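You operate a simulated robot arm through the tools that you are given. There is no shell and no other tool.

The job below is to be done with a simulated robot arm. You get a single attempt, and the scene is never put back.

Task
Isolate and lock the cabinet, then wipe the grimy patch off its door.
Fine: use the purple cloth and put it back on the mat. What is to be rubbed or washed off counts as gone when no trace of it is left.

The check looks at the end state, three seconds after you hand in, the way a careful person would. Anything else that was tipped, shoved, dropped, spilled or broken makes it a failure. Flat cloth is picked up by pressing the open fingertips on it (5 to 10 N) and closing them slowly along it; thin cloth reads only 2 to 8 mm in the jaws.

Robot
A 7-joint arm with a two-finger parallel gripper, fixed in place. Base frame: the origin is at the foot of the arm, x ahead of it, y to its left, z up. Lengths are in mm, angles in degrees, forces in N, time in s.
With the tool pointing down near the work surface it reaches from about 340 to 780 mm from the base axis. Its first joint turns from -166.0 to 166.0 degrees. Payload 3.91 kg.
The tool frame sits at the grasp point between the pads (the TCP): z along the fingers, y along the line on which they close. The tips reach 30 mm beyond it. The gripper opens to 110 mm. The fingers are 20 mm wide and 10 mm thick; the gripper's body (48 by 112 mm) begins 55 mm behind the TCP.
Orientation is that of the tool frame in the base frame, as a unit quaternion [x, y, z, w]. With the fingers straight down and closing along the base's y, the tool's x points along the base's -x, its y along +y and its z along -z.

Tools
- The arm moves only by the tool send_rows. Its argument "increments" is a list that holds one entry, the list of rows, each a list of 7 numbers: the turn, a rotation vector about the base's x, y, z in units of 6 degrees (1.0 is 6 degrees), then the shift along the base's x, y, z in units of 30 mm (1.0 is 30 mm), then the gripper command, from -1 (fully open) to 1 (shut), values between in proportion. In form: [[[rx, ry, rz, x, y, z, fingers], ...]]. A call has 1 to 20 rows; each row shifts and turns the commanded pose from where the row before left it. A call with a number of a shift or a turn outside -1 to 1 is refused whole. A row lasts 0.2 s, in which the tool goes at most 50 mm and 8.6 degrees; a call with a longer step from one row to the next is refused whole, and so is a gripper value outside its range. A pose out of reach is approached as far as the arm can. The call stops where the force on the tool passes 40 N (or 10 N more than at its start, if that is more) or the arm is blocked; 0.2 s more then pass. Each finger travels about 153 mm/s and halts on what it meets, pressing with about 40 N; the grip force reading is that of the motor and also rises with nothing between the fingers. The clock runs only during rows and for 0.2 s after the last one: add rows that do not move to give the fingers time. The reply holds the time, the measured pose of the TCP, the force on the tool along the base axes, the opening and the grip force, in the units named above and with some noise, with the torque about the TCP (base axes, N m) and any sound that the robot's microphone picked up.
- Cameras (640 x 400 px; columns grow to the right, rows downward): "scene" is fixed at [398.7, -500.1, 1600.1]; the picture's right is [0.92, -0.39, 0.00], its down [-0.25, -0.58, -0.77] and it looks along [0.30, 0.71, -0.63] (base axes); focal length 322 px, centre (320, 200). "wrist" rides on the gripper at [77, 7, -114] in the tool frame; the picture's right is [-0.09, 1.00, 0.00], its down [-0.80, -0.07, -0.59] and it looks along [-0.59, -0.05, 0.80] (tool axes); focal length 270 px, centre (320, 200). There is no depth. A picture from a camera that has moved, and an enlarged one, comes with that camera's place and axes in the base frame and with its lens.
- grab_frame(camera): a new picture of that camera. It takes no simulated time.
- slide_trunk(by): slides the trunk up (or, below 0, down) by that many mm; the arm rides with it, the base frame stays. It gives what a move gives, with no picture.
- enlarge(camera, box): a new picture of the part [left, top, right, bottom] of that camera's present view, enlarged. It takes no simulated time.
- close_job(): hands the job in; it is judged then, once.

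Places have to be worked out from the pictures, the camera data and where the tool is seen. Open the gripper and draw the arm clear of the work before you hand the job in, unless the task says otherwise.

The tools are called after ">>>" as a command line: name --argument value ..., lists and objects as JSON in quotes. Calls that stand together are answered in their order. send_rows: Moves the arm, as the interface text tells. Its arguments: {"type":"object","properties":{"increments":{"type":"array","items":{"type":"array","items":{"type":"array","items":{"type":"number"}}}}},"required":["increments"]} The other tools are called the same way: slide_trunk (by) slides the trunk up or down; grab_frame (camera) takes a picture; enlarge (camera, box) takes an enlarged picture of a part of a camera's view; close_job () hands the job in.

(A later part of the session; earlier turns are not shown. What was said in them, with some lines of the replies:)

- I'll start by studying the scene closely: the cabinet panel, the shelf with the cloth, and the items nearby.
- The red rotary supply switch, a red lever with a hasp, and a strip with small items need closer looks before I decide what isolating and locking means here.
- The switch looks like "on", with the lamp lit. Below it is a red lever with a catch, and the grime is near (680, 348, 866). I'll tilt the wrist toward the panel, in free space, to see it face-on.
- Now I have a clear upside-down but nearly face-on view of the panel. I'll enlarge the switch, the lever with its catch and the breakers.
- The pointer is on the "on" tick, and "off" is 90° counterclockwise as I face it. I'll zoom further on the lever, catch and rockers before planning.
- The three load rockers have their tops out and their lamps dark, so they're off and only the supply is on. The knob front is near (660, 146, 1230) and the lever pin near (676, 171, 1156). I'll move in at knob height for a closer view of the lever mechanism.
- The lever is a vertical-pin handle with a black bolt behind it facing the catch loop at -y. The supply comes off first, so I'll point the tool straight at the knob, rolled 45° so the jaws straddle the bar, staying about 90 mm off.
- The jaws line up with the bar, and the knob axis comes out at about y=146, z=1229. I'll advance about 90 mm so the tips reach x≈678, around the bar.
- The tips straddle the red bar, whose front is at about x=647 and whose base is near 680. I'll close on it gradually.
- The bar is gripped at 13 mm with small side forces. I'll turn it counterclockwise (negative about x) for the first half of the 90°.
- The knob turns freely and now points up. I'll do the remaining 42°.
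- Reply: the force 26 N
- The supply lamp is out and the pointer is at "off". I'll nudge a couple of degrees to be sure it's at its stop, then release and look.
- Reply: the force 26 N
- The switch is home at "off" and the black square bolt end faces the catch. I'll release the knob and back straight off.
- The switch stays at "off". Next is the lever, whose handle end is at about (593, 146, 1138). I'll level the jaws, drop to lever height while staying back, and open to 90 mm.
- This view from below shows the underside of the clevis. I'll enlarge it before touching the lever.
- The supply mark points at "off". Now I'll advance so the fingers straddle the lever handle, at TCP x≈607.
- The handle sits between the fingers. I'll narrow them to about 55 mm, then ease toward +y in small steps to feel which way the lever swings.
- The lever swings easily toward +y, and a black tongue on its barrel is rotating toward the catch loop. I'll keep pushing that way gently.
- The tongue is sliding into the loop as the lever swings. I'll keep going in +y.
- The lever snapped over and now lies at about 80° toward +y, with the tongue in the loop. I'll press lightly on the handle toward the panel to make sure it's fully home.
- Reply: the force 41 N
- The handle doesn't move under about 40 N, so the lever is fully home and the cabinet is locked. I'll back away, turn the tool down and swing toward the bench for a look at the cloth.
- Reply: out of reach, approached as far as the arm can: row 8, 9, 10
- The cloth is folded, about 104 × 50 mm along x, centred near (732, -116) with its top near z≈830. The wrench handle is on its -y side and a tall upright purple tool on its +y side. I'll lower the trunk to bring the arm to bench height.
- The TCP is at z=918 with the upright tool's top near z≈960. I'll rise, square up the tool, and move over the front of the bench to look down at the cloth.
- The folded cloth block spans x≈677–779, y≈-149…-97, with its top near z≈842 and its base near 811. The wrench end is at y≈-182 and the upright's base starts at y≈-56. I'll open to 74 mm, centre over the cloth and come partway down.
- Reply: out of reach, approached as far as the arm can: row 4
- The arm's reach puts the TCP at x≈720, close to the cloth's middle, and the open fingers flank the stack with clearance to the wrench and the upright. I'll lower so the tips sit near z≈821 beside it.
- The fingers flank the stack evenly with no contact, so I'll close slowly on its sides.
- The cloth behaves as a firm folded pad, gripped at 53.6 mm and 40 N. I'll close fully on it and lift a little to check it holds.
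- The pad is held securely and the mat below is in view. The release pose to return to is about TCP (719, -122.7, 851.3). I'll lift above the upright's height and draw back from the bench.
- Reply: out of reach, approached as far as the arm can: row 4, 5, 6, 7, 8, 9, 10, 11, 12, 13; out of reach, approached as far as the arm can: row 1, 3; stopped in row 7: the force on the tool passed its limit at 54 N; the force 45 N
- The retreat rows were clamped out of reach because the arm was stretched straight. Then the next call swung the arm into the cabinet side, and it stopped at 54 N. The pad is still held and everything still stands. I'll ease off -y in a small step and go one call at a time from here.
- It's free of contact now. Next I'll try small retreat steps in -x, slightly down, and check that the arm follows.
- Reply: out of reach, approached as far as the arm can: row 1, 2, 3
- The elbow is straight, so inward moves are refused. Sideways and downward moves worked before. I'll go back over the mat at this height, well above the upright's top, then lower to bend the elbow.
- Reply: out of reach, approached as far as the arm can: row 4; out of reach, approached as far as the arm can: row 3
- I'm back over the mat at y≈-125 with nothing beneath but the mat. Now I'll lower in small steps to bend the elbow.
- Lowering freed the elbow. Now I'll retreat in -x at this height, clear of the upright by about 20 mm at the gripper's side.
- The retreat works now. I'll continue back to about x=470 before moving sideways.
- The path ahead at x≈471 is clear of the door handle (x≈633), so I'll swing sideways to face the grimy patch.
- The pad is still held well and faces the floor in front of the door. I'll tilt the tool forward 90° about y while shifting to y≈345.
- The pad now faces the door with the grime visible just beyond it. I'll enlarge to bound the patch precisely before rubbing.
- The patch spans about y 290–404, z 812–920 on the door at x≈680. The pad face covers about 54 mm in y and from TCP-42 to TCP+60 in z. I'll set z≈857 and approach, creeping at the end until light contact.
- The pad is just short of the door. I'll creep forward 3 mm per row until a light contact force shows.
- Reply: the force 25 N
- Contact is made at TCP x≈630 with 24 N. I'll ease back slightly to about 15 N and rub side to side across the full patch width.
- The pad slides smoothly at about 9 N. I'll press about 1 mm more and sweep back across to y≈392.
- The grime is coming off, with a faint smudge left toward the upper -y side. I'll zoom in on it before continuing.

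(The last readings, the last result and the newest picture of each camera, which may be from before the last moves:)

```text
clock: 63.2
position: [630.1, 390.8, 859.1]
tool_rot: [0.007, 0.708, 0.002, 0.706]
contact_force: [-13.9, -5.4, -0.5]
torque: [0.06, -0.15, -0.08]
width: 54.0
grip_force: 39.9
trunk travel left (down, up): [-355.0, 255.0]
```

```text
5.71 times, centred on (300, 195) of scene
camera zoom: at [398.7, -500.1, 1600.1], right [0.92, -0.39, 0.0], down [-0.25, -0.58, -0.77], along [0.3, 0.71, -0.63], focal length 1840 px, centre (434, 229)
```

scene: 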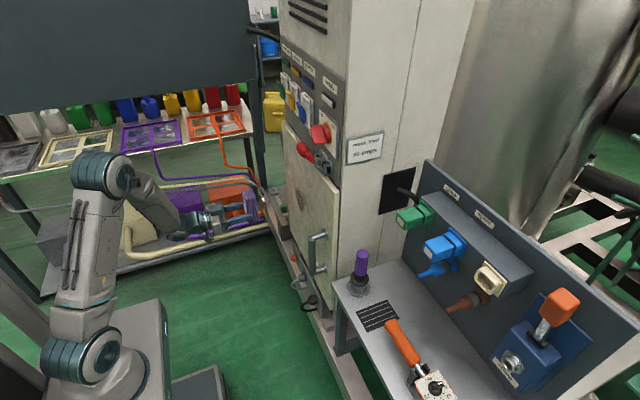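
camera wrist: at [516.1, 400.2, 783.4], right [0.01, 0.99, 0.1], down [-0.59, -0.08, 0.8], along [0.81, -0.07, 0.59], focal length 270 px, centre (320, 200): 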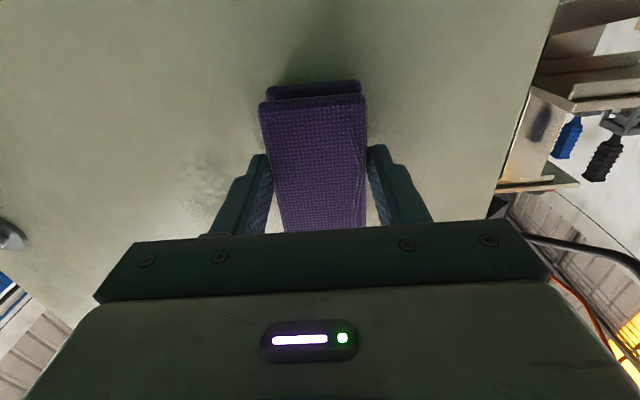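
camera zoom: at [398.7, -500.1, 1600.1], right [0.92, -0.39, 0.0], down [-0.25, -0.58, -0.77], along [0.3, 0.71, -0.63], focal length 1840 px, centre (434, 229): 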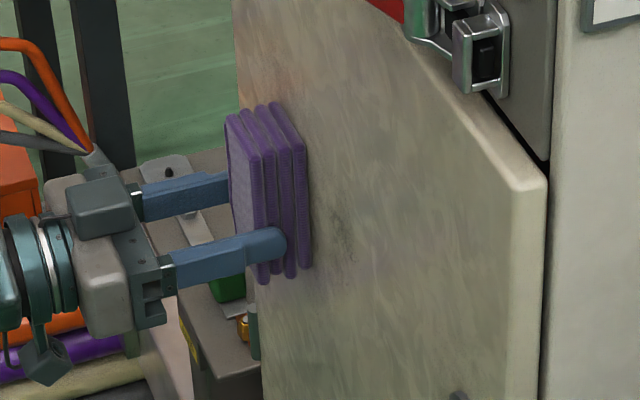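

The residue is around y≈309, z≈880, so it needs more passes. I'll shift the pad up about 15 mm, press a little more, and sweep to -y and back.

>>> send_rows --increments '[[[0, 0, 0, 0.03, 0, 0.5, 1], [0, 0, 0, 0, -0.35, 0, 1], [0, 0, 0, 0, -0.35, 0, 1], [0, 0, 0, 0, -0.35, 0, 1], [0, 0, 0, 0, -0.35, 0, 1], [0, 0, 0, 0, -0.35, 0, 1], [0, 0, 0, 0, -0.35, 0, 1], [0, 0, 0, 0, -0.35, 0, 1], [0, 0, 0, 0, -0.35, 0, 1], [0, 0, 0, 0, -0.35, 0, 1], [0, 0, 0, 0, 0.35, 0, 1], [0, 0, 0, 0, 0.35, 0, 1], [0, 0, 0, 0, 0.35, 0, 1], [0, 0, 0, 0, 0.35, 0, 1], [0, 0, 0, 0, 0.35, 0, 1], [0, 0, 0, 0, 0.35, 0, 1], [0, 0, 0, 0, 0.35, 0, 1], [0, 0, 0, 0, 0.35, 0, 1], [0, 0, 0, 0, 0.35, 0, 1], [0, 0, 0, 0, 0.2, 0, 1]]]'

>>> enlarge --camera "wrist" --box '[60, 0, 280, 240]'

>>> enlarge --camera "scene" --box '[275, 160, 325, 230]'

```text
clock: 65.6
position: [630.6, 301.2, 875.1]
tool_rot: [0.009, 0.708, -0.001, 0.706]
contact_force: [-31.3, 0.1, 5.7]
torque: [0.03, -0.42, 0.46]
width: 53.8
grip_force: 39.9
trunk travel left (down, up): [-355.0, 255.0]
stopped in row 11: the force on the tool passed its limit at 44 N (the readings are from after the stop); the commanded pose is now the measured one
```

```text
1.67 times, centred on (170, 120) of wrist
camera zoom: at [516.6, 310.5, 798.8], right [0.01, 0.99, 0.1], down [-0.59, -0.07, 0.8], along [0.81, -0.07, 0.59], focal length 450 px, centre (570, 333)
```

zoom: 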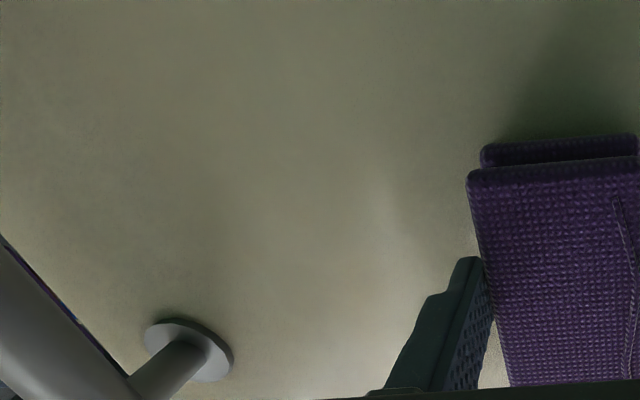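

```text
5.71 times, centred on (300, 195) of scene
camera zoom: at [398.7, -500.1, 1600.1], right [0.92, -0.39, 0.0], down [-0.25, -0.58, -0.77], along [0.3, 0.71, -0.63], focal length 1840 px, centre (434, 229)
```

zoom: 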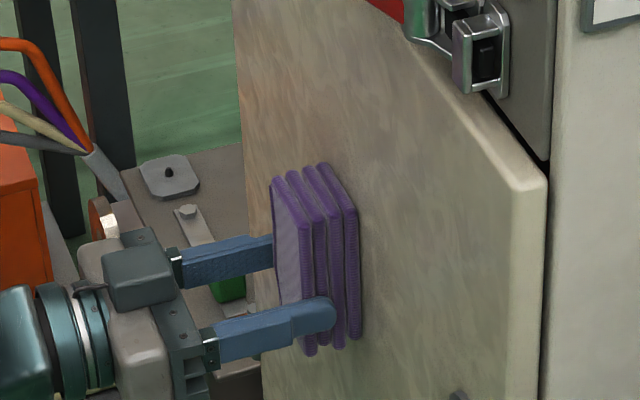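

The force limit tripped at the stroke reversal, with 31 N left. I'll ease off about 2 mm and sweep back to +y more gently.

>>> send_rows --increments '[[[0, 0, 0, -0.08, 0, 0, 1], [0, 0, 0, 0, 0.3, 0, 1], [0, 0, 0, 0, 0.3, 0, 1], [0, 0, 0, 0, 0.3, 0, 1], [0, 0, 0, 0, 0.3, 0, 1], [0, 0, 0, 0, 0.3, 0, 1], [0, 0, 0, 0, 0.3, 0, 1], [0, 0, 0, 0, 0.3, 0, 1], [0, 0, 0, 0, 0.3, 0, 1], [0, 0, 0, 0, 0.3, 0, 1], [0, 0, 0, 0, 0.3, 0, 1]]]'

>>> enlarge --camera "wrist" --box '[60, 0, 280, 240]'

>>> enlarge --camera "scene" --box '[275, 160, 325, 230]'

```text
clock: 68.0
position: [630.4, 388.5, 874.4]
tool_rot: [0.01, 0.708, -0.003, 0.706]
contact_force: [-16.0, -5.7, -0.4]
torque: [0.06, 0.08, 0.18]
width: 54.1
grip_force: 40.2
trunk travel left (down, up): [-355.0, 255.0]
```

```text
1.67 times, centred on (170, 120) of wrist
camera zoom: at [516.6, 399.0, 798.2], right [0.02, 0.99, 0.1], down [-0.59, -0.07, 0.8], along [0.81, -0.07, 0.59], focal length 450 px, centre (570, 333)
```

zoom: 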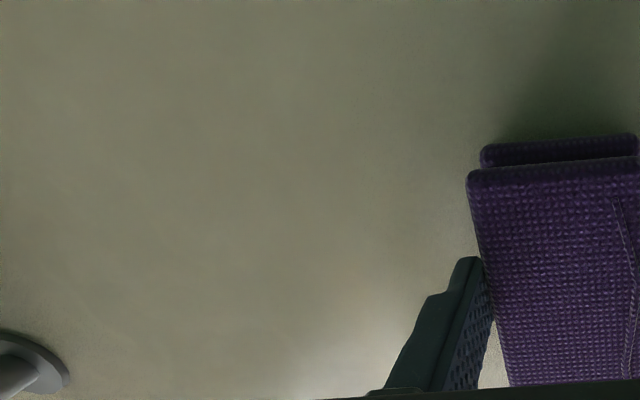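

```text
5.71 times, centred on (300, 195) of scene
camera zoom: at [398.7, -500.1, 1600.1], right [0.92, -0.39, 0.0], down [-0.25, -0.58, -0.77], along [0.3, 0.71, -0.63], focal length 1840 px, centre (434, 229)
```

zoom: 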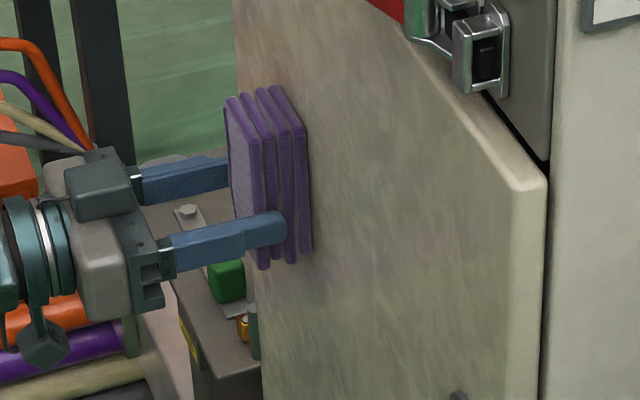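

That area looks clean now. For completeness I'll make an overlapping pass higher, at TCP z≈892, sweeping to -y.

>>> send_rows --increments '[[[0, 0, 0, 0, 0, 0.3, 1], [0, 0, 0, 0, 0, 0.3, 1], [0, 0, 0, 0, -0.3, 0, 1], [0, 0, 0, 0, -0.3, 0, 1], [0, 0, 0, 0, -0.3, 0, 1], [0, 0, 0, 0, -0.3, 0, 1], [0, 0, 0, 0, -0.3, 0, 1], [0, 0, 0, 0, -0.3, 0, 1], [0, 0, 0, 0, -0.3, 0, 1], [0, 0, 0, 0, -0.3, 0, 1], [0, 0, 0, 0, -0.3, 0, 1], [0, 0, 0, 0, -0.3, 0, 1]]]'

```text
clock: 70.6
position: [632.2, 300.8, 889.4]
tool_rot: [0.009, 0.709, -0.002, 0.705]
contact_force: [-14.8, 5.7, -0.4]
torque: [-0.04, -0.07, 0.63]
width: 53.9
grip_force: 40.3
trunk travel left (down, up): [-355.0, 255.0]
```

Steady at about 15 N. Next I'll slide down to TCP z≈838 on the -y side and sweep across to +y for the lower band.

>>> send_rows --increments '[[[0, 0, 0, 0, 0, -0.35, 1], [0, 0, 0, 0, 0, -0.35, 1], [0, 0, 0, 0, 0, -0.35, 1], [0, 0, 0, 0, 0, -0.35, 1], [0, 0, 0, 0, 0, -0.35, 1], [0, 0, 0, 0, 0.3, 0, 1], [0, 0, 0, 0, 0.3, 0, 1], [0, 0, 0, 0, 0.3, 0, 1], [0, 0, 0, 0, 0.3, 0, 1], [0, 0, 0, 0, 0.3, 0, 1], [0, 0, 0, 0, 0.3, 0, 1], [0, 0, 0, 0, 0.3, 0, 1], [0, 0, 0, 0, 0.3, 0, 1], [0, 0, 0, 0, 0.3, 0, 1], [0, 0, 0, 0, 0.3, 0, 1]]]'

```text
clock: 73.8
position: [631.1, 389.6, 839.1]
tool_rot: [0.01, 0.709, -0.003, 0.706]
contact_force: [-21.2, -8.0, -0.1]
torque: [0.1, -0.09, 0.16]
width: 54.2
grip_force: 39.9
trunk travel left (down, up): [-355.0, 255.0]
```

The lower band is done. I'll back off the door and look for any trace.

>>> send_rows --increments '[[[0, 0, 0, -0.4, 0, 0, 1], [0, 0, 0, -0.8, 0, 0, 1], [0, 0, 0, -0.9, -0.3, 0, 1], [0, 0, 0, -0.9, -0.3, 0, 1], [0, 0, 0, -0.9, -0.3, 0, 1], [0, 0, 0, -0.9, -0.3, 0, 1], [0, 0, 0, -0.5, -0.3, 0, 1]]]'

>>> grab_frame --camera "wrist"

>>> enlarge --camera "scene" --box '[270, 130, 350, 260]'

>>> enlarge --camera "scene" --box '[275, 160, 325, 230]'

```text
clock: 75.4
position: [472.8, 344.5, 839.6]
tool_rot: [0.01, 0.709, -0.003, 0.705]
contact_force: [0.1, -0.9, -1.2]
torque: [0.02, 0.02, 0.0]
width: 53.9
grip_force: 39.7
trunk travel left (down, up): [-355.0, 255.0]
```

```text
taken
camera wrist: at [359.1, 354.1, 763.8], right [0.02, 0.99, 0.1], down [-0.59, -0.07, 0.8], along [0.81, -0.07, 0.59], focal length 270 px, centre (320, 200)
```

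wrist: 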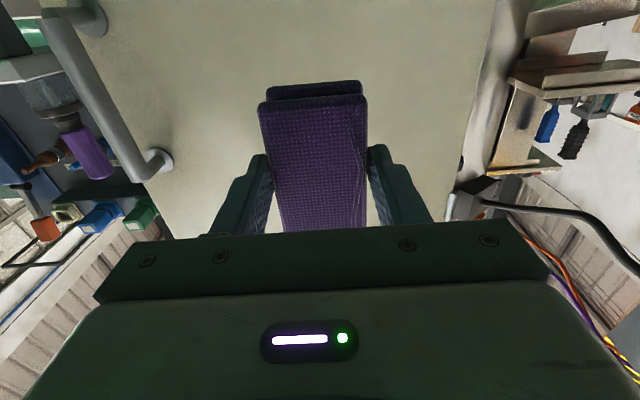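

```text
3.08 times, centred on (310, 195) of scene
camera zoom: at [398.7, -500.1, 1600.1], right [0.92, -0.39, 0.0], down [-0.25, -0.58, -0.77], along [0.3, 0.71, -0.63], focal length 991 px, centre (351, 215)
```

zoom: 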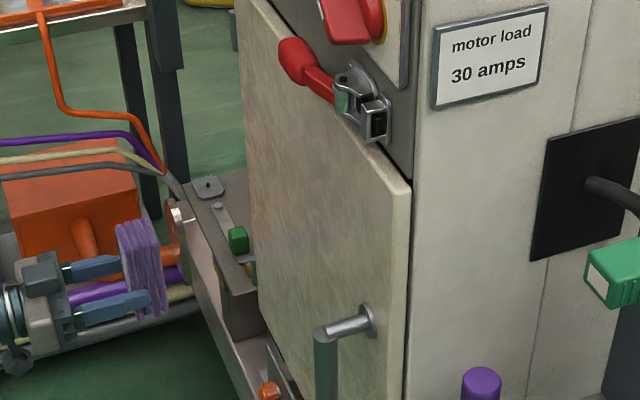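

```text
5.71 times, centred on (300, 195) of scene
camera zoom: at [398.7, -500.1, 1600.1], right [0.92, -0.39, 0.0], down [-0.25, -0.58, -0.77], along [0.3, 0.71, -0.63], focal length 1840 px, centre (434, 229)
```

zoom: 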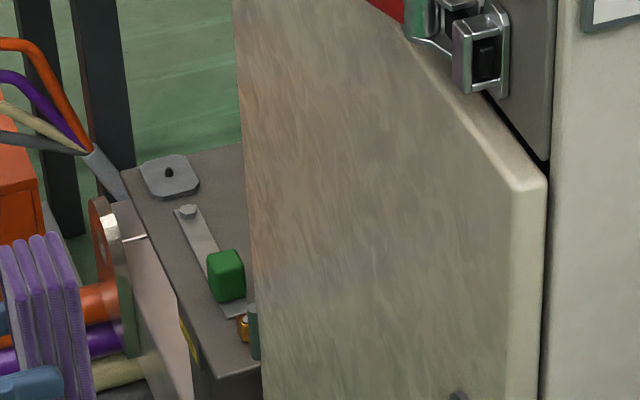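

From the scene camera the door looks clean. I'll shift to y≈205 on the way back so the wrist camera sees the wiped area unobstructed beside the pad.

>>> send_rows --increments '[[[0, 0, 0, 0, -0.9, 0, 1], [0, 0, 0, 0, -0.9, 0, 1], [0, 0, 0, 0, -0.9, 0, 1], [0, 0, 0, 0, -0.9, 0, 1], [0, 0, 0, 0, -0.9, 0, 1]]]'

>>> grab_frame --camera "wrist"

>>> enlarge --camera "wrist" --box '[370, 0, 590, 170]'

```text
clock: 76.6
position: [473.6, 209.2, 838.9]
tool_rot: [0.01, 0.709, -0.002, 0.705]
contact_force: [0.1, 0.2, -0.6]
torque: [0.02, 0.01, 0.0]
width: 53.8
grip_force: 39.7
trunk travel left (down, up): [-355.0, 255.0]
```

```text
taken
camera wrist: at [359.5, 219.5, 762.8], right [0.02, 0.99, 0.1], down [-0.59, -0.07, 0.8], along [0.81, -0.07, 0.59], focal length 270 px, centre (320, 200)
```

wrist: 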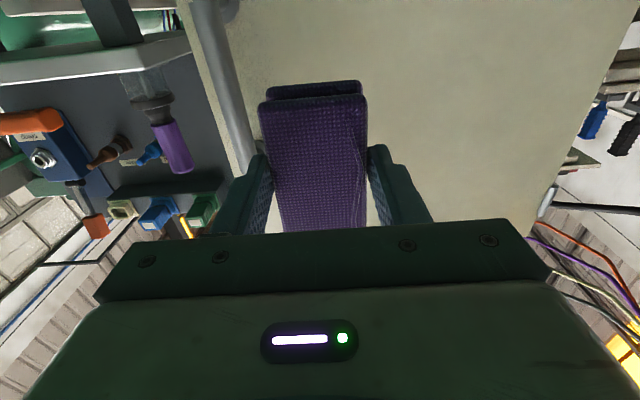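

```text
2.35 times, centred on (480, 85) of wrist
camera zoom: at [359.5, 219.5, 762.8], right [0.02, 0.99, 0.1], down [-0.59, -0.07, 0.8], along [0.81, -0.07, 0.59], focal length 636 px, centre (-56, 471)
```

zoom: 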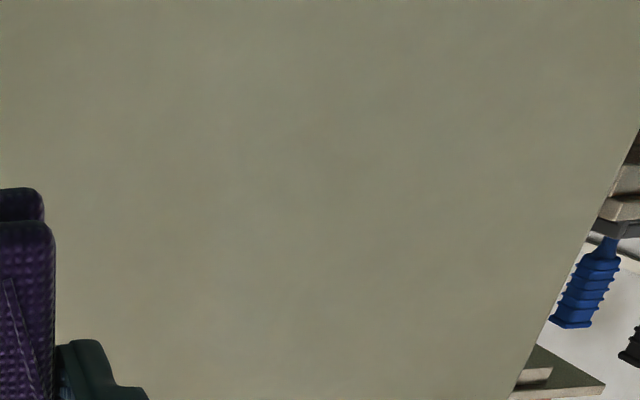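

The door looks clean. I'll take one tighter zoom to rule out faint remnants.

>>> enlarge --camera "wrist" --box '[400, 30, 500, 110]'

>>> enlarge --camera "wrist" --box '[430, 80, 540, 170]'

>>> enlarge --camera "scene" --box '[285, 165, 325, 225]'

```text
5.00 times, centred on (450, 70) of wrist
camera zoom: at [359.5, 219.5, 762.8], right [0.02, 0.99, 0.1], down [-0.59, -0.07, 0.8], along [0.81, -0.07, 0.59], focal length 1351 px, centre (-330, 850)
```

zoom: 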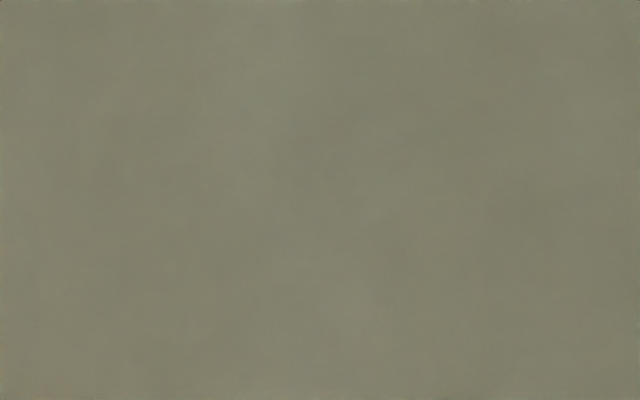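

```text
4.44 times, centred on (485, 125) of wrist
camera zoom: at [359.5, 219.5, 762.8], right [0.02, 0.99, 0.1], down [-0.59, -0.07, 0.8], along [0.81, -0.07, 0.59], focal length 1201 px, centre (-413, 533)
```

zoom: 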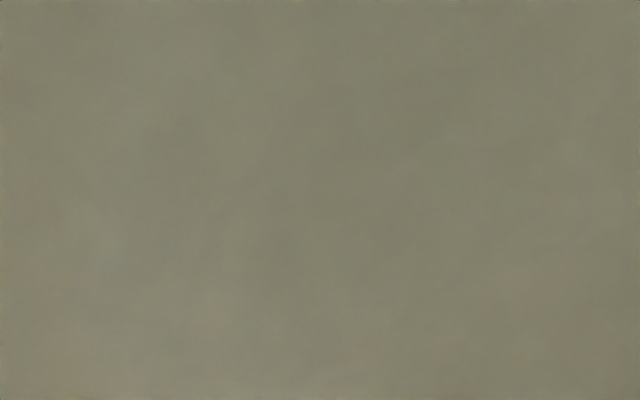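

```text
6.67 times, centred on (305, 195) of scene
camera zoom: at [398.7, -500.1, 1600.1], right [0.92, -0.39, 0.0], down [-0.25, -0.58, -0.77], along [0.3, 0.71, -0.63], focal length 2146 px, centre (420, 233)
```

zoom: 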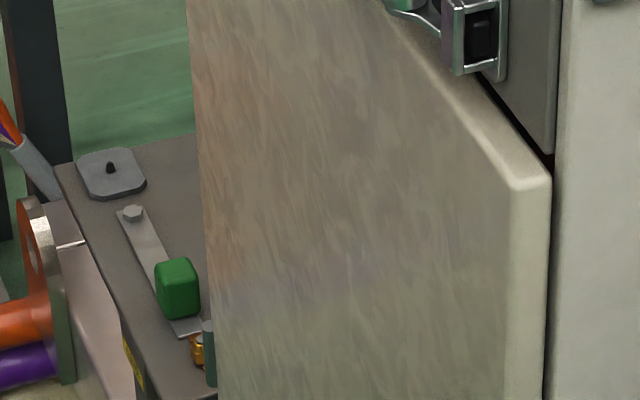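

No trace remains on the door. Now I'll turn the tool back down while rising to z≈965, the reverse of the earlier clean move.

>>> send_rows --increments '[[[0, 1, 0, 0, 0, 0.3, 1], [0, 1, 0, 0, 0, 0.3, 1], [0, 1, 0, 0, 0, 0.3, 1], [0, 1, 0, 0, 0, 0.3, 1], [0, 1, 0, 0, 0, 0.3, 1], [0, 1, 0, 0, 0, 0.3, 1], [0, 1, 0, 0, 0, 0.3, 1], [0, 1, 0, 0, 0, 0.3, 1], [0, 1, 0, 0, 0, 0.3, 1], [0, 1, 0, 0, 0, 0.3, 1], [0, 1, 0, 0, 0, 0.3, 1], [0, 1, 0, 0, 0, 0.3, 1], [0, 1, 0, 0, 0, 0.3, 1], [0, 1, 0, 0, 0, 0.3, 1], [0, 1, 0, 0, 0, 0, 1]]]'

```text
clock: 79.8
position: [473.5, 210.1, 964.1]
tool_rot: [0.005, 1.0, -0.01, -0.003]
contact_force: [-0.5, 0.2, -1.5]
torque: [-0.01, 0.0, 0.03]
width: 54.1
grip_force: 40.3
trunk travel left (down, up): [-355.0, 255.0]
```

The tool is pointing down again with the pad held. I'll swing back to y≈-125 at x≈473, trimming the small tilt on the way.

>>> send_rows --increments '[[[0.19, -0.04, 0.04, 0, -0.93, 0, 1], [0, 0, 0, 0, -0.93, 0, 1], [0, 0, 0, 0, -0.93, 0, 1], [0, 0, 0, 0, -0.93, 0, 1], [0, 0, 0, 0, -0.93, 0, 1], [0, 0, 0, 0, -0.93, 0, 1], [0, 0, 0, 0, -0.93, 0, 1], [0, 0, 0, 0, -0.93, 0, 1], [0, 0, 0, 0, -0.93, 0, 1], [0, 0, 0, 0, -0.93, 0, 1], [0, 0, 0, 0, -0.93, 0, 1], [0, 0, 0, 0, -0.93, 0, 1]]]'

>>> grab_frame --camera "wrist"

>>> grab_frame --camera "scene"

```text
clock: 82.4
position: [473.9, -127.6, 964.3]
tool_rot: [0.004, 1.0, 0.001, -0.001]
contact_force: [0.3, -0.1, -0.4]
torque: [-0.05, 0.0, -0.01]
width: 54.1
grip_force: 40.0
trunk travel left (down, up): [-355.0, 255.0]
```

```text
taken
camera wrist: at [397.8, -119.1, 1079.8], right [0.09, 1.0, 0.0], down [0.8, -0.08, 0.59], along [0.59, -0.05, -0.81], focal length 270 px, centre (320, 200)
```

wrist: 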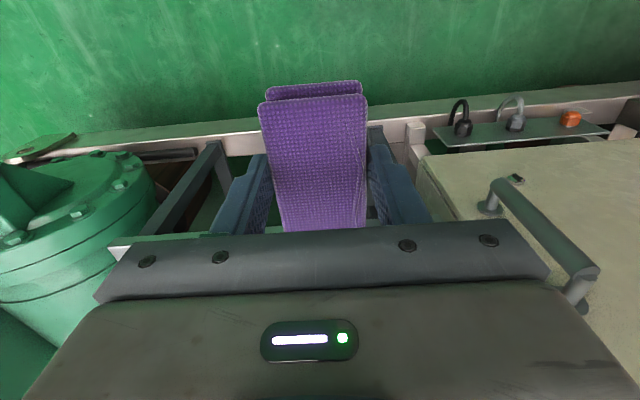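

```text
taken
```

scene: 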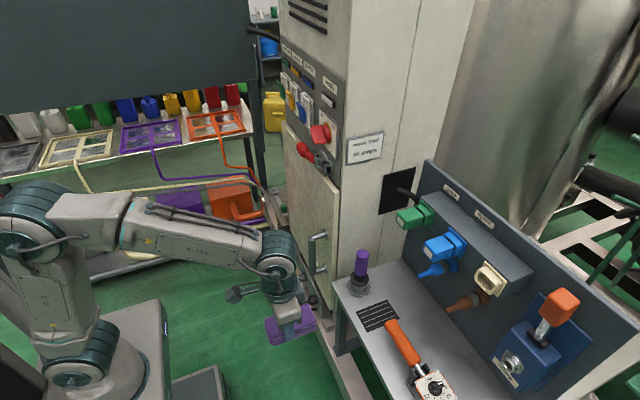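

The mat is fully visible now, so I'll zoom in to fix its exact outline for the return.

>>> enlarge --camera "scene" --box '[340, 280, 420, 350]'

```text
5.71 times, centred on (380, 315) of scene
camera zoom: at [398.7, -500.1, 1600.1], right [0.92, -0.39, 0.0], down [-0.25, -0.58, -0.77], along [0.3, 0.71, -0.63], focal length 1840 px, centre (-23, -457)
```

zoom: 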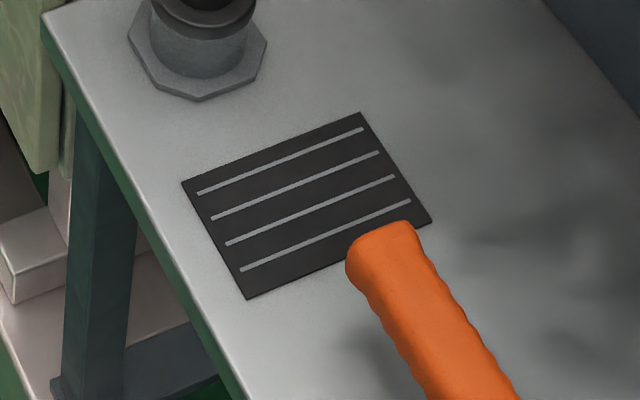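

The mat spans x≈678–778, y≈-152…-88, centred near (728, -120.5), so the original TCP pose (719.5, -121) suits. I'll go forward at this height to x≈700.

>>> send_rows --increments '[[[0, 0, 0, 0.85, 0, 0, 1], [0, 0, 0, 0.85, 0, 0, 1], [0, 0, 0, 0.85, 0, 0, 1], [0, 0, 0, 0.85, 0, 0, 1], [0, 0, 0, 0.85, 0, 0, 1], [0, 0, 0, 0.85, 0, 0, 1], [0, 0, 0, 0.85, 0, 0, 1], [0, 0, 0, 0.85, 0, 0, 1], [0, 0, 0, 0.75, 0, -0.2, 1]]]'

```text
clock: 84.4
position: [702.0, -125.8, 956.6]
tool_rot: [0.002, 1.0, 0.0, -0.002]
contact_force: [0.6, -0.3, -0.4]
torque: [-0.01, 0.0, -0.01]
width: 53.8
grip_force: 40.3
trunk travel left (down, up): [-355.0, 255.0]
```

I'm at (702, -126, 957) with no reach trouble. I'll lower to z≈885 while moving to (719.5, -121), then check the alignment over the mat.

>>> send_rows --increments '[[[0, 0, 0, 0, 0.05, -0.6, 1], [0, 0, 0, 0.1, 0.05, -0.6, 1], [0, 0, 0, 0.2, 0.05, -0.6, 1], [0, 0, 0, 0.28, 0, -0.6, 1]]]'

>>> grab_frame --camera "wrist"

>>> enlarge --camera "scene" --box '[330, 230, 450, 350]'

```text
clock: 85.4
position: [717.6, -121.2, 885.3]
tool_rot: [0.004, 1.0, 0.001, -0.001]
contact_force: [0.0, 0.1, -0.1]
torque: [0.01, 0.03, -0.03]
width: 53.9
grip_force: 39.9
trunk travel left (down, up): [-355.0, 255.0]
```

```text
taken
camera wrist: at [641.9, -113.6, 1000.4], right [0.09, 1.0, 0.0], down [0.8, -0.08, 0.59], along [0.59, -0.05, -0.81], focal length 270 px, centre (320, 200)
```

wrist: 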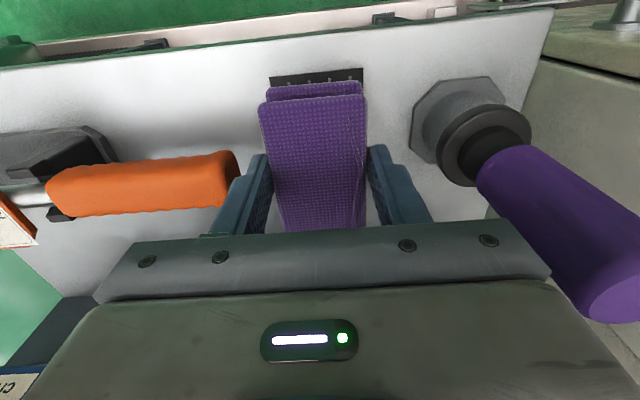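

```text
3.33 times, centred on (390, 290) of scene
camera zoom: at [398.7, -500.1, 1600.1], right [0.92, -0.39, 0.0], down [-0.25, -0.58, -0.77], along [0.3, 0.71, -0.63], focal length 1073 px, centre (87, -100)
```

zoom: 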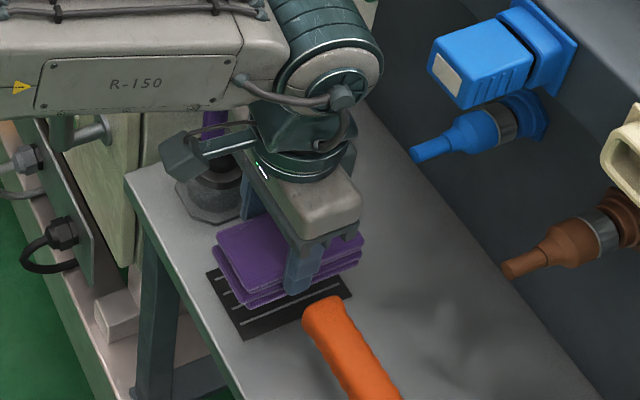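

The pad is lined up over the mat. I'll lower to z≈858, then creep down to feel touchdown, expected near 851.

>>> send_rows --increments '[[[0, 0, 0, 0.03, 0, -0.4, 1], [0, 0, 0, 0.03, 0, -0.3, 1], [0, 0, 0, 0, 0, -0.2, 1], [0, 0, 0, 0, 0, 0, 1]]]'

```text
clock: 86.4
position: [719.0, -119.4, 857.0]
tool_rot: [0.004, 1.0, 0.0, -0.002]
contact_force: [-0.5, 0.2, 0.0]
torque: [-0.04, 0.03, 0.0]
width: 53.8
grip_force: 40.3
trunk travel left (down, up): [-355.0, 255.0]
```

There's no contact at z=857. I'll creep down in 1.5 mm steps.

>>> send_rows --increments '[[[0, 0, 0, 0, -0.03, -0.06, 1], [0, 0, 0, 0, 0, -0.05, 1], [0, 0, 0, 0, 0, -0.05, 1], [0, 0, 0, 0, 0, 0, 1]]]'

```text
clock: 87.4
position: [720.4, -121.5, 852.3]
tool_rot: [0.003, 1.0, 0.001, -0.001]
contact_force: [-0.1, 0.4, -0.5]
torque: [0.02, 0.01, -0.01]
width: 53.8
grip_force: 39.5
trunk travel left (down, up): [-355.0, 255.0]
```

Still no contact at 852. I'll go down another 2–3 mm gently.

>>> send_rows --increments '[[[0, 0, 0, 0, 0, -0.04, 1], [0, 0, 0, 0, 0, -0.04, 1], [0, 0, 0, 0, 0, 0, 1]]]'

>>> enlarge --camera "scene" --box '[340, 270, 420, 350]'

```text
clock: 88.2
position: [717.9, -121.8, 852.6]
tool_rot: [0.003, 1.0, 0.001, -0.001]
contact_force: [1.5, 1.0, 2.8]
torque: [-0.09, 0.09, 0.03]
width: 54.0
grip_force: 40.0
trunk travel left (down, up): [-355.0, 255.0]
```

```text
5.00 times, centred on (380, 310) of scene
camera zoom: at [398.7, -500.1, 1600.1], right [0.92, -0.39, 0.0], down [-0.25, -0.58, -0.77], along [0.3, 0.71, -0.63], focal length 1610 px, centre (20, -350)
```

zoom: 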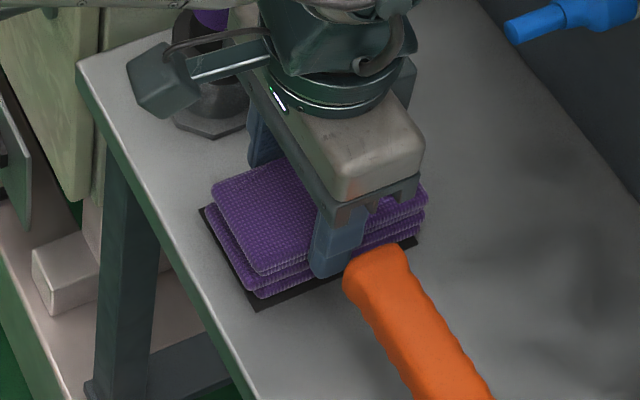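

Touchdown: about 3 N upward and the pad sits on the mat. I'll open slowly to 72 mm only, keeping the -y finger clear of the wrench.

>>> send_rows --increments '[[[0, 0, 0, 0, 0, 0, -0.05], [0, 0, 0, 0, 0, 0, -0.12], [0, 0, 0, 0, 0, 0, -0.2], [0, 0, 0, 0, 0, 0, -0.28], [0, 0, 0, 0, 0, 0, -0.31], [0, 0, 0, 0, 0, 0, -0.31]]]'

>>> grab_frame --camera "wrist"

```text
clock: 89.6
position: [719.5, -121.9, 851.6]
tool_rot: [0.004, 1.0, 0.001, -0.001]
contact_force: [0.6, -0.3, 0.6]
torque: [0.0, 0.01, -0.01]
width: 71.9
grip_force: 0.1
trunk travel left (down, up): [-355.0, 255.0]
```

```text
taken
camera wrist: at [642.7, -114.5, 966.7], right [0.09, 1.0, 0.0], down [0.8, -0.08, 0.59], along [0.59, -0.05, -0.81], focal length 270 px, centre (320, 200)
```

wrist: 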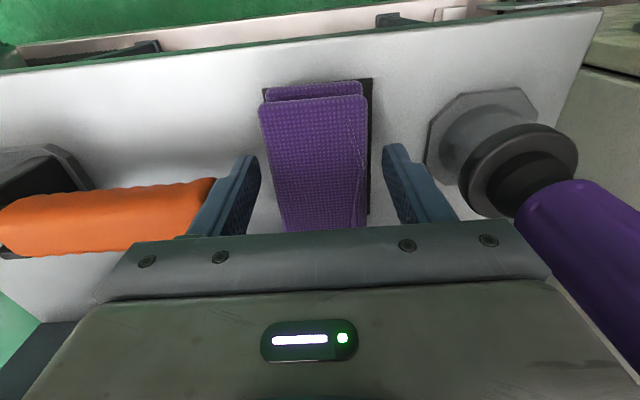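

The pad is released square on the mat. I'll lift straight up 80 mm, staying short of the reach limit.

>>> send_rows --increments '[[[0, 0, 0, 0, 0, 0.3, -0.31], [0, 0, 0, 0, 0, 0.6, -0.31], [0, 0, 0, 0, 0, 0.6, -0.31], [0, 0, 0, 0, 0, 0.6, -0.31], [0, 0, 0, 0, 0, 0.6, -0.31]]]'

>>> enlarge --camera "scene" --box '[330, 240, 430, 350]'

```text
clock: 90.8
position: [719.0, -120.5, 932.8]
tool_rot: [0.003, 1.0, 0.001, 0.0]
contact_force: [0.0, 0.1, 0.0]
torque: [0.01, 0.0, 0.03]
width: 71.9
grip_force: 0.0
trunk travel left (down, up): [-355.0, 255.0]
```

```text
3.64 times, centred on (380, 295) of scene
camera zoom: at [398.7, -500.1, 1600.1], right [0.92, -0.39, 0.0], down [-0.25, -0.58, -0.77], along [0.3, 0.71, -0.63], focal length 1171 px, centre (102, -146)
```

zoom: 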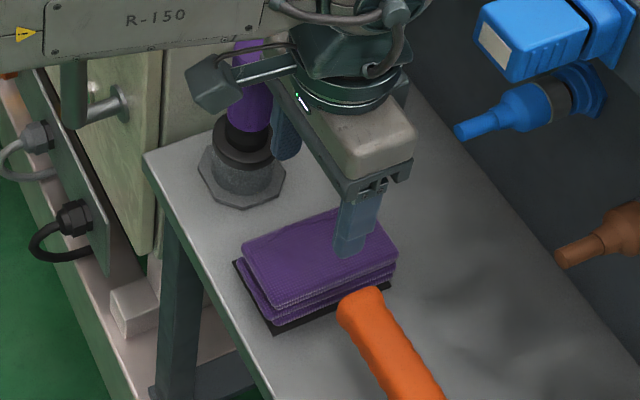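

The pad stayed on the mat. I'll retreat in -x, clear of the bench.

>>> send_rows --increments '[[[0, 0, 0, -0.5, -0.1, 0, -0.31], [0, 0, 0, -0.8, 0, 0, -0.31], [0, 0, 0, -0.9, 0, 0, -0.31], [0, 0, 0, -0.9, 0, 0, -0.31], [0, 0, 0, -0.9, 0, 0, -0.31], [0, 0, 0, -0.9, 0, 0, -0.31], [0, 0, 0, -0.9, 0, 0, -0.6], [0, 0, 0, -0.9, 0, 0, -1], [0, 0, 0, -0.9, 0, 0, -1], [0, 0, 0, -0.6, 0, 0, -1]]]'

>>> grab_frame --camera "scene"

>>> enlarge --camera "scene" --box '[330, 240, 430, 350]'

>>> enlarge --camera "scene" --box '[270, 80, 370, 240]'

```text
clock: 93.0
position: [474.2, -125.7, 931.7]
tool_rot: [0.004, 1.0, 0.001, -0.001]
contact_force: [-0.7, 0.3, 0.7]
torque: [0.03, 0.02, 0.0]
width: 110.0
grip_force: 0.0
trunk travel left (down, up): [-355.0, 255.0]
```

```text
taken
```

scene: 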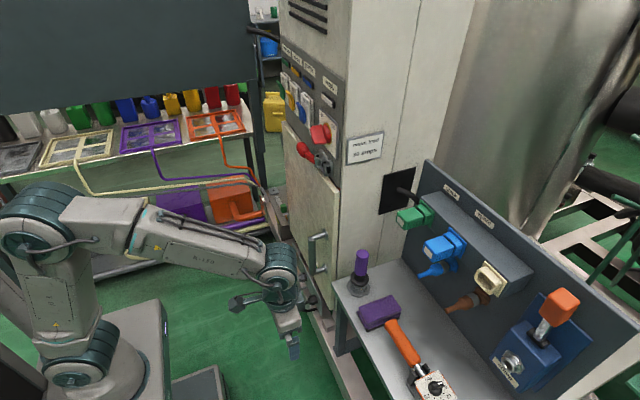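

```text
3.64 times, centred on (380, 295) of scene
camera zoom: at [398.7, -500.1, 1600.1], right [0.92, -0.39, 0.0], down [-0.25, -0.58, -0.77], along [0.3, 0.71, -0.63], focal length 1171 px, centre (102, -146)
```

zoom: 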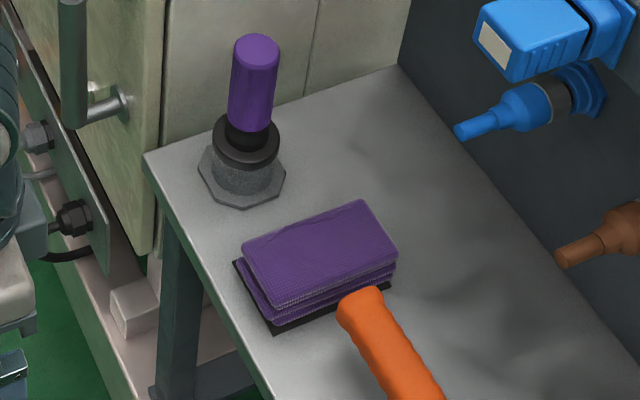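

```text
2.50 times, centred on (320, 160) of scene
camera zoom: at [398.7, -500.1, 1600.1], right [0.92, -0.39, 0.0], down [-0.25, -0.58, -0.77], along [0.3, 0.71, -0.63], focal length 805 px, centre (320, 300)
```

zoom: 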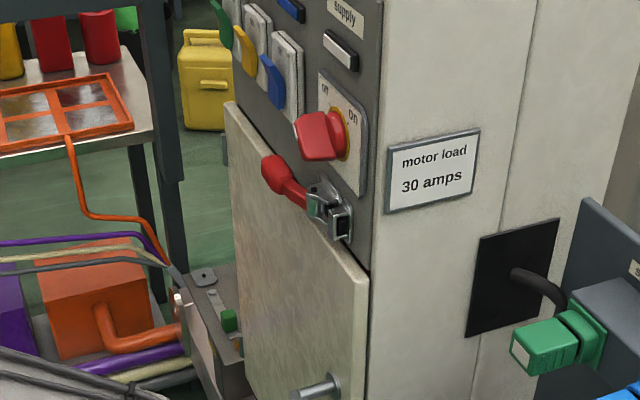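

The cloth is on the mat, the wrench and upright are undisturbed, the lamp is dark and the lever is latched. As a last check I'll swing around for a square-on wrist view of the wiped door.

>>> send_rows --increments '[[[0, 0, 0, -0.2, 0.9, 0, -1], [0, 0, 0, -0.2, 0.9, 0, -1], [0, 0, 0, -0.2, 0.9, 0, -1], [0, 0, 0, 0, 0.9, 0, -1], [0, 0, 0, 0, 0.9, 0, -1], [0, 0, 0, 0, 0.9, 0, -1], [0, 0, 0, 0, 0.9, 0, -1], [0, -1, 0, 0, 0.9, 0, -1], [0, -1, 0, 0, 0.9, 0, -1], [0, -1, 0, 0, 0.9, 0, -1], [0, -1, 0, 0, 0.9, 0, -1], [0, -1, 0, 0, 0.9, 0, -1], [0, -1, 0, 0, 0.9, 0, -1], [0, -1, 0, 0, 0.9, 0, -1], [0, -1, 0, 0, 0.9, 0, -1], [0, -1, 0, 0, 0.5, 0, -1]]]'

>>> grab_frame --camera "wrist"

```text
clock: 96.4
position: [454.2, 295.1, 932.8]
tool_rot: [0.002, 0.891, 0.003, 0.454]
contact_force: [0.2, -0.2, -0.4]
torque: [0.03, -0.03, 0.0]
width: 110.0
grip_force: 0.1
trunk travel left (down, up): [-355.0, 255.0]
```

```text
taken
camera wrist: at [316.9, 303.2, 938.8], right [0.05, 1.0, 0.08], down [-0.01, -0.08, 1.0], along [1.0, -0.05, 0.01], focal length 270 px, centre (320, 200)
```

wrist: 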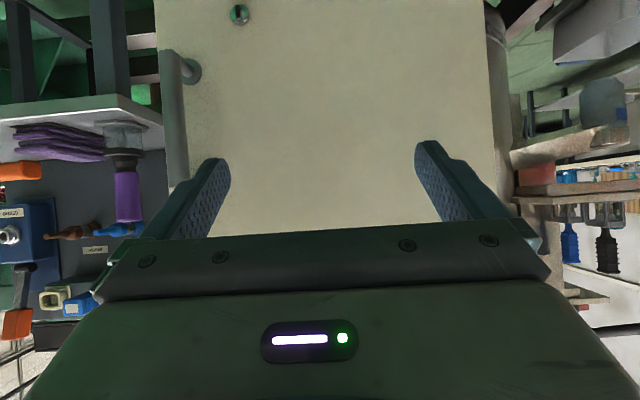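

>>> enlarge --camera "wrist" --box '[240, 50, 460, 240]'

>>> enlarge --camera "wrist" --box '[300, 80, 420, 200]'

>>> enlarge --camera "wrist" --box '[150, 0, 300, 110]'

```text
2.11 times, centred on (350, 145) of wrist
camera zoom: at [316.9, 303.2, 938.8], right [0.05, 1.0, 0.08], down [-0.01, -0.08, 1.0], along [1.0, -0.05, 0.01], focal length 569 px, centre (257, 316)
```

zoom: 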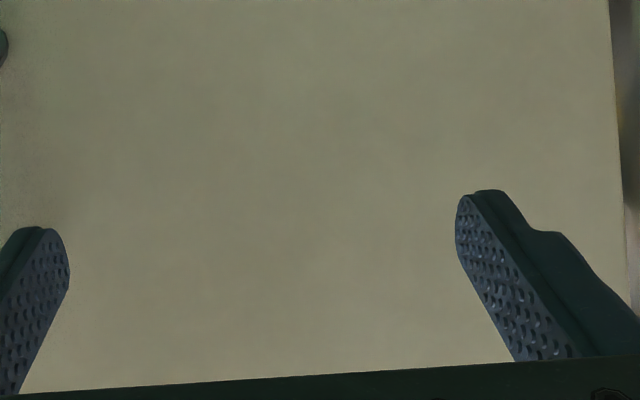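

```text
3.33 times, centred on (360, 140) of wrist
camera zoom: at [316.9, 303.2, 938.8], right [0.05, 1.0, 0.08], down [-0.01, -0.08, 1.0], along [1.0, -0.05, 0.01], focal length 901 px, centre (187, 400)
```

zoom: 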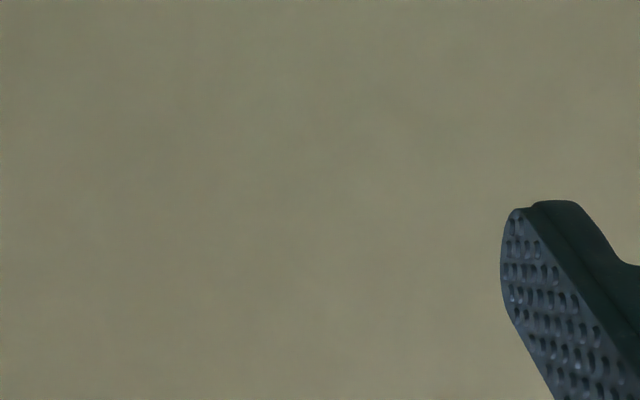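

```text
3.64 times, centred on (225, 55) of wrist
camera zoom: at [316.9, 303.2, 938.8], right [0.05, 1.0, 0.08], down [-0.01, -0.08, 1.0], along [1.0, -0.05, 0.01], focal length 983 px, centre (666, 727)
```

zoom: 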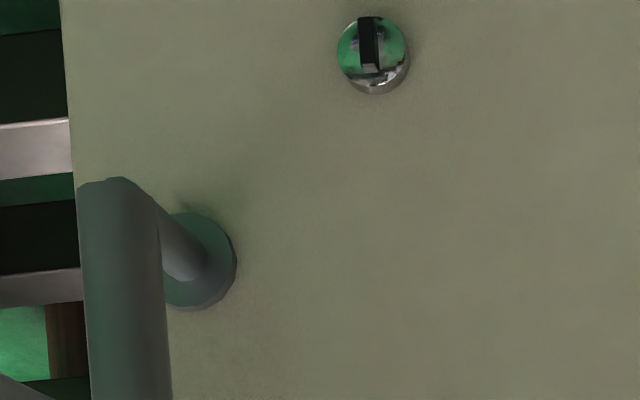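

The door is spotless. I'll raise the trunk to take one last look at the switch and the latched lever; the arm is well clear at x≈454.

>>> slide_trunk --by 220

>>> grab_frame --camera "wrist"

>>> enlarge --camera "wrist" --box '[130, 60, 330, 240]'

>>> enlarge --camera "scene" --box '[302, 120, 346, 180]'

```text
clock: 98.7
position: [454.6, 295.6, 1152.2]
tool_rot: [0.002, 0.891, 0.002, 0.453]
contact_force: [0.1, -0.2, -0.2]
torque: [-0.01, 0.03, 0.03]
width: 109.9
grip_force: 0.1
trunk travel left (down, up): [-575.0, 35.0]
```

```text
taken
camera wrist: at [316.9, 302.9, 1158.9], right [0.05, 1.0, 0.08], down [-0.01, -0.08, 1.0], along [1.0, -0.05, 0.0], focal length 270 px, centre (320, 200)
```

wrist: 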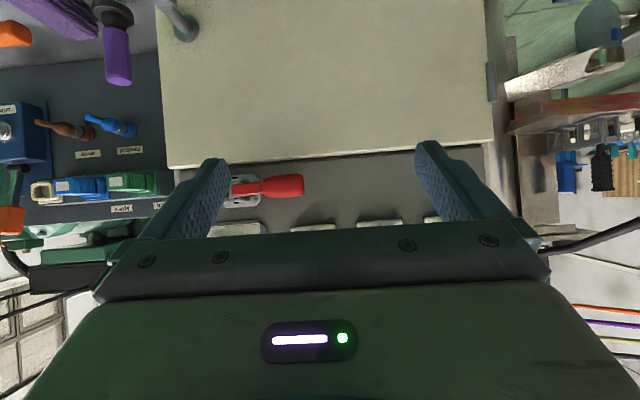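

```text
2.22 times, centred on (230, 150) of wrist
camera zoom: at [316.9, 302.9, 1158.9], right [0.05, 1.0, 0.08], down [-0.01, -0.08, 1.0], along [1.0, -0.05, 0.0], focal length 601 px, centre (520, 311)
```

zoom: 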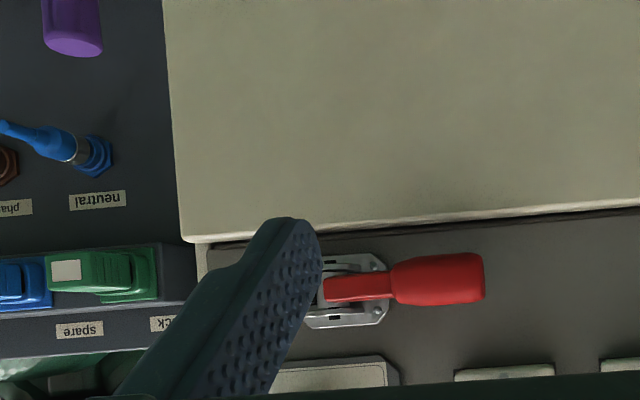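

```text
6.67 times, centred on (324, 150) of scene
camera zoom: at [398.7, -500.1, 1600.1], right [0.92, -0.39, 0.0], down [-0.25, -0.58, -0.77], along [0.3, 0.71, -0.63], focal length 2146 px, centre (293, 533)
```

zoom: 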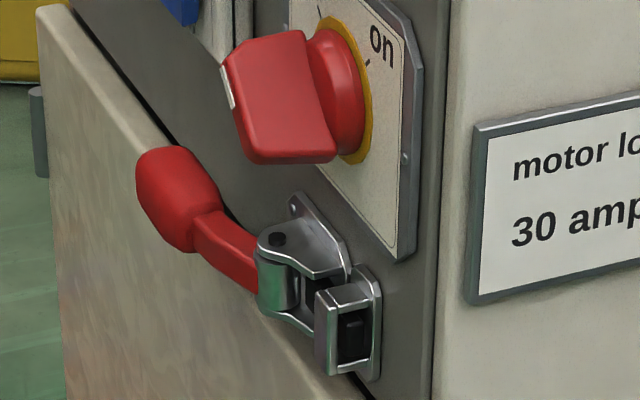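

Final state:
- The supply switch is at "off" and its lamp is dark.
- The lever is swung home with the tongue through the catch loop.
- The door is clean.
- The cloth is on its mat.

The gripper is open and the arm is clear, so I'm handing in.

>>> close_job

```text
The job is handed in.
```

The cabinet is isolated and locked, the grimy patch is off its door, and the purple cloth is back on its mat. I've handed the job in and haven't had a verdict back.

- **Isolated:** I turned the supply switch from "on" to "off" and the supply lamp went out. The compressor, drive and pump switches already looked off, so I left them alone.
- **Locked:** I swung the red lever over until its tongue went through the catch loop. It didn't move when pushed with about 40 N. I took this lever to be the lock; there is also a small keyhole on the door, which I left alone because I saw no key.
- **Wiped:** I rubbed the patch in overlapping passes. Close-up pictures afterwards showed no trace of it.
- **Cloth:** It sits squarely on the mat, and the torque wrench and upright tool beside it are where they were.

**Contact with the cabinet:** while carrying the cloth away from the bench, the arm touched the side of the cabinet. It stopped itself at 54 N, and I saw nothing moved or damaged in the later pictures. It happened because I sent the sideways move before checking that the backward move had worked.

The gripper is open and the arm is clear of the work.
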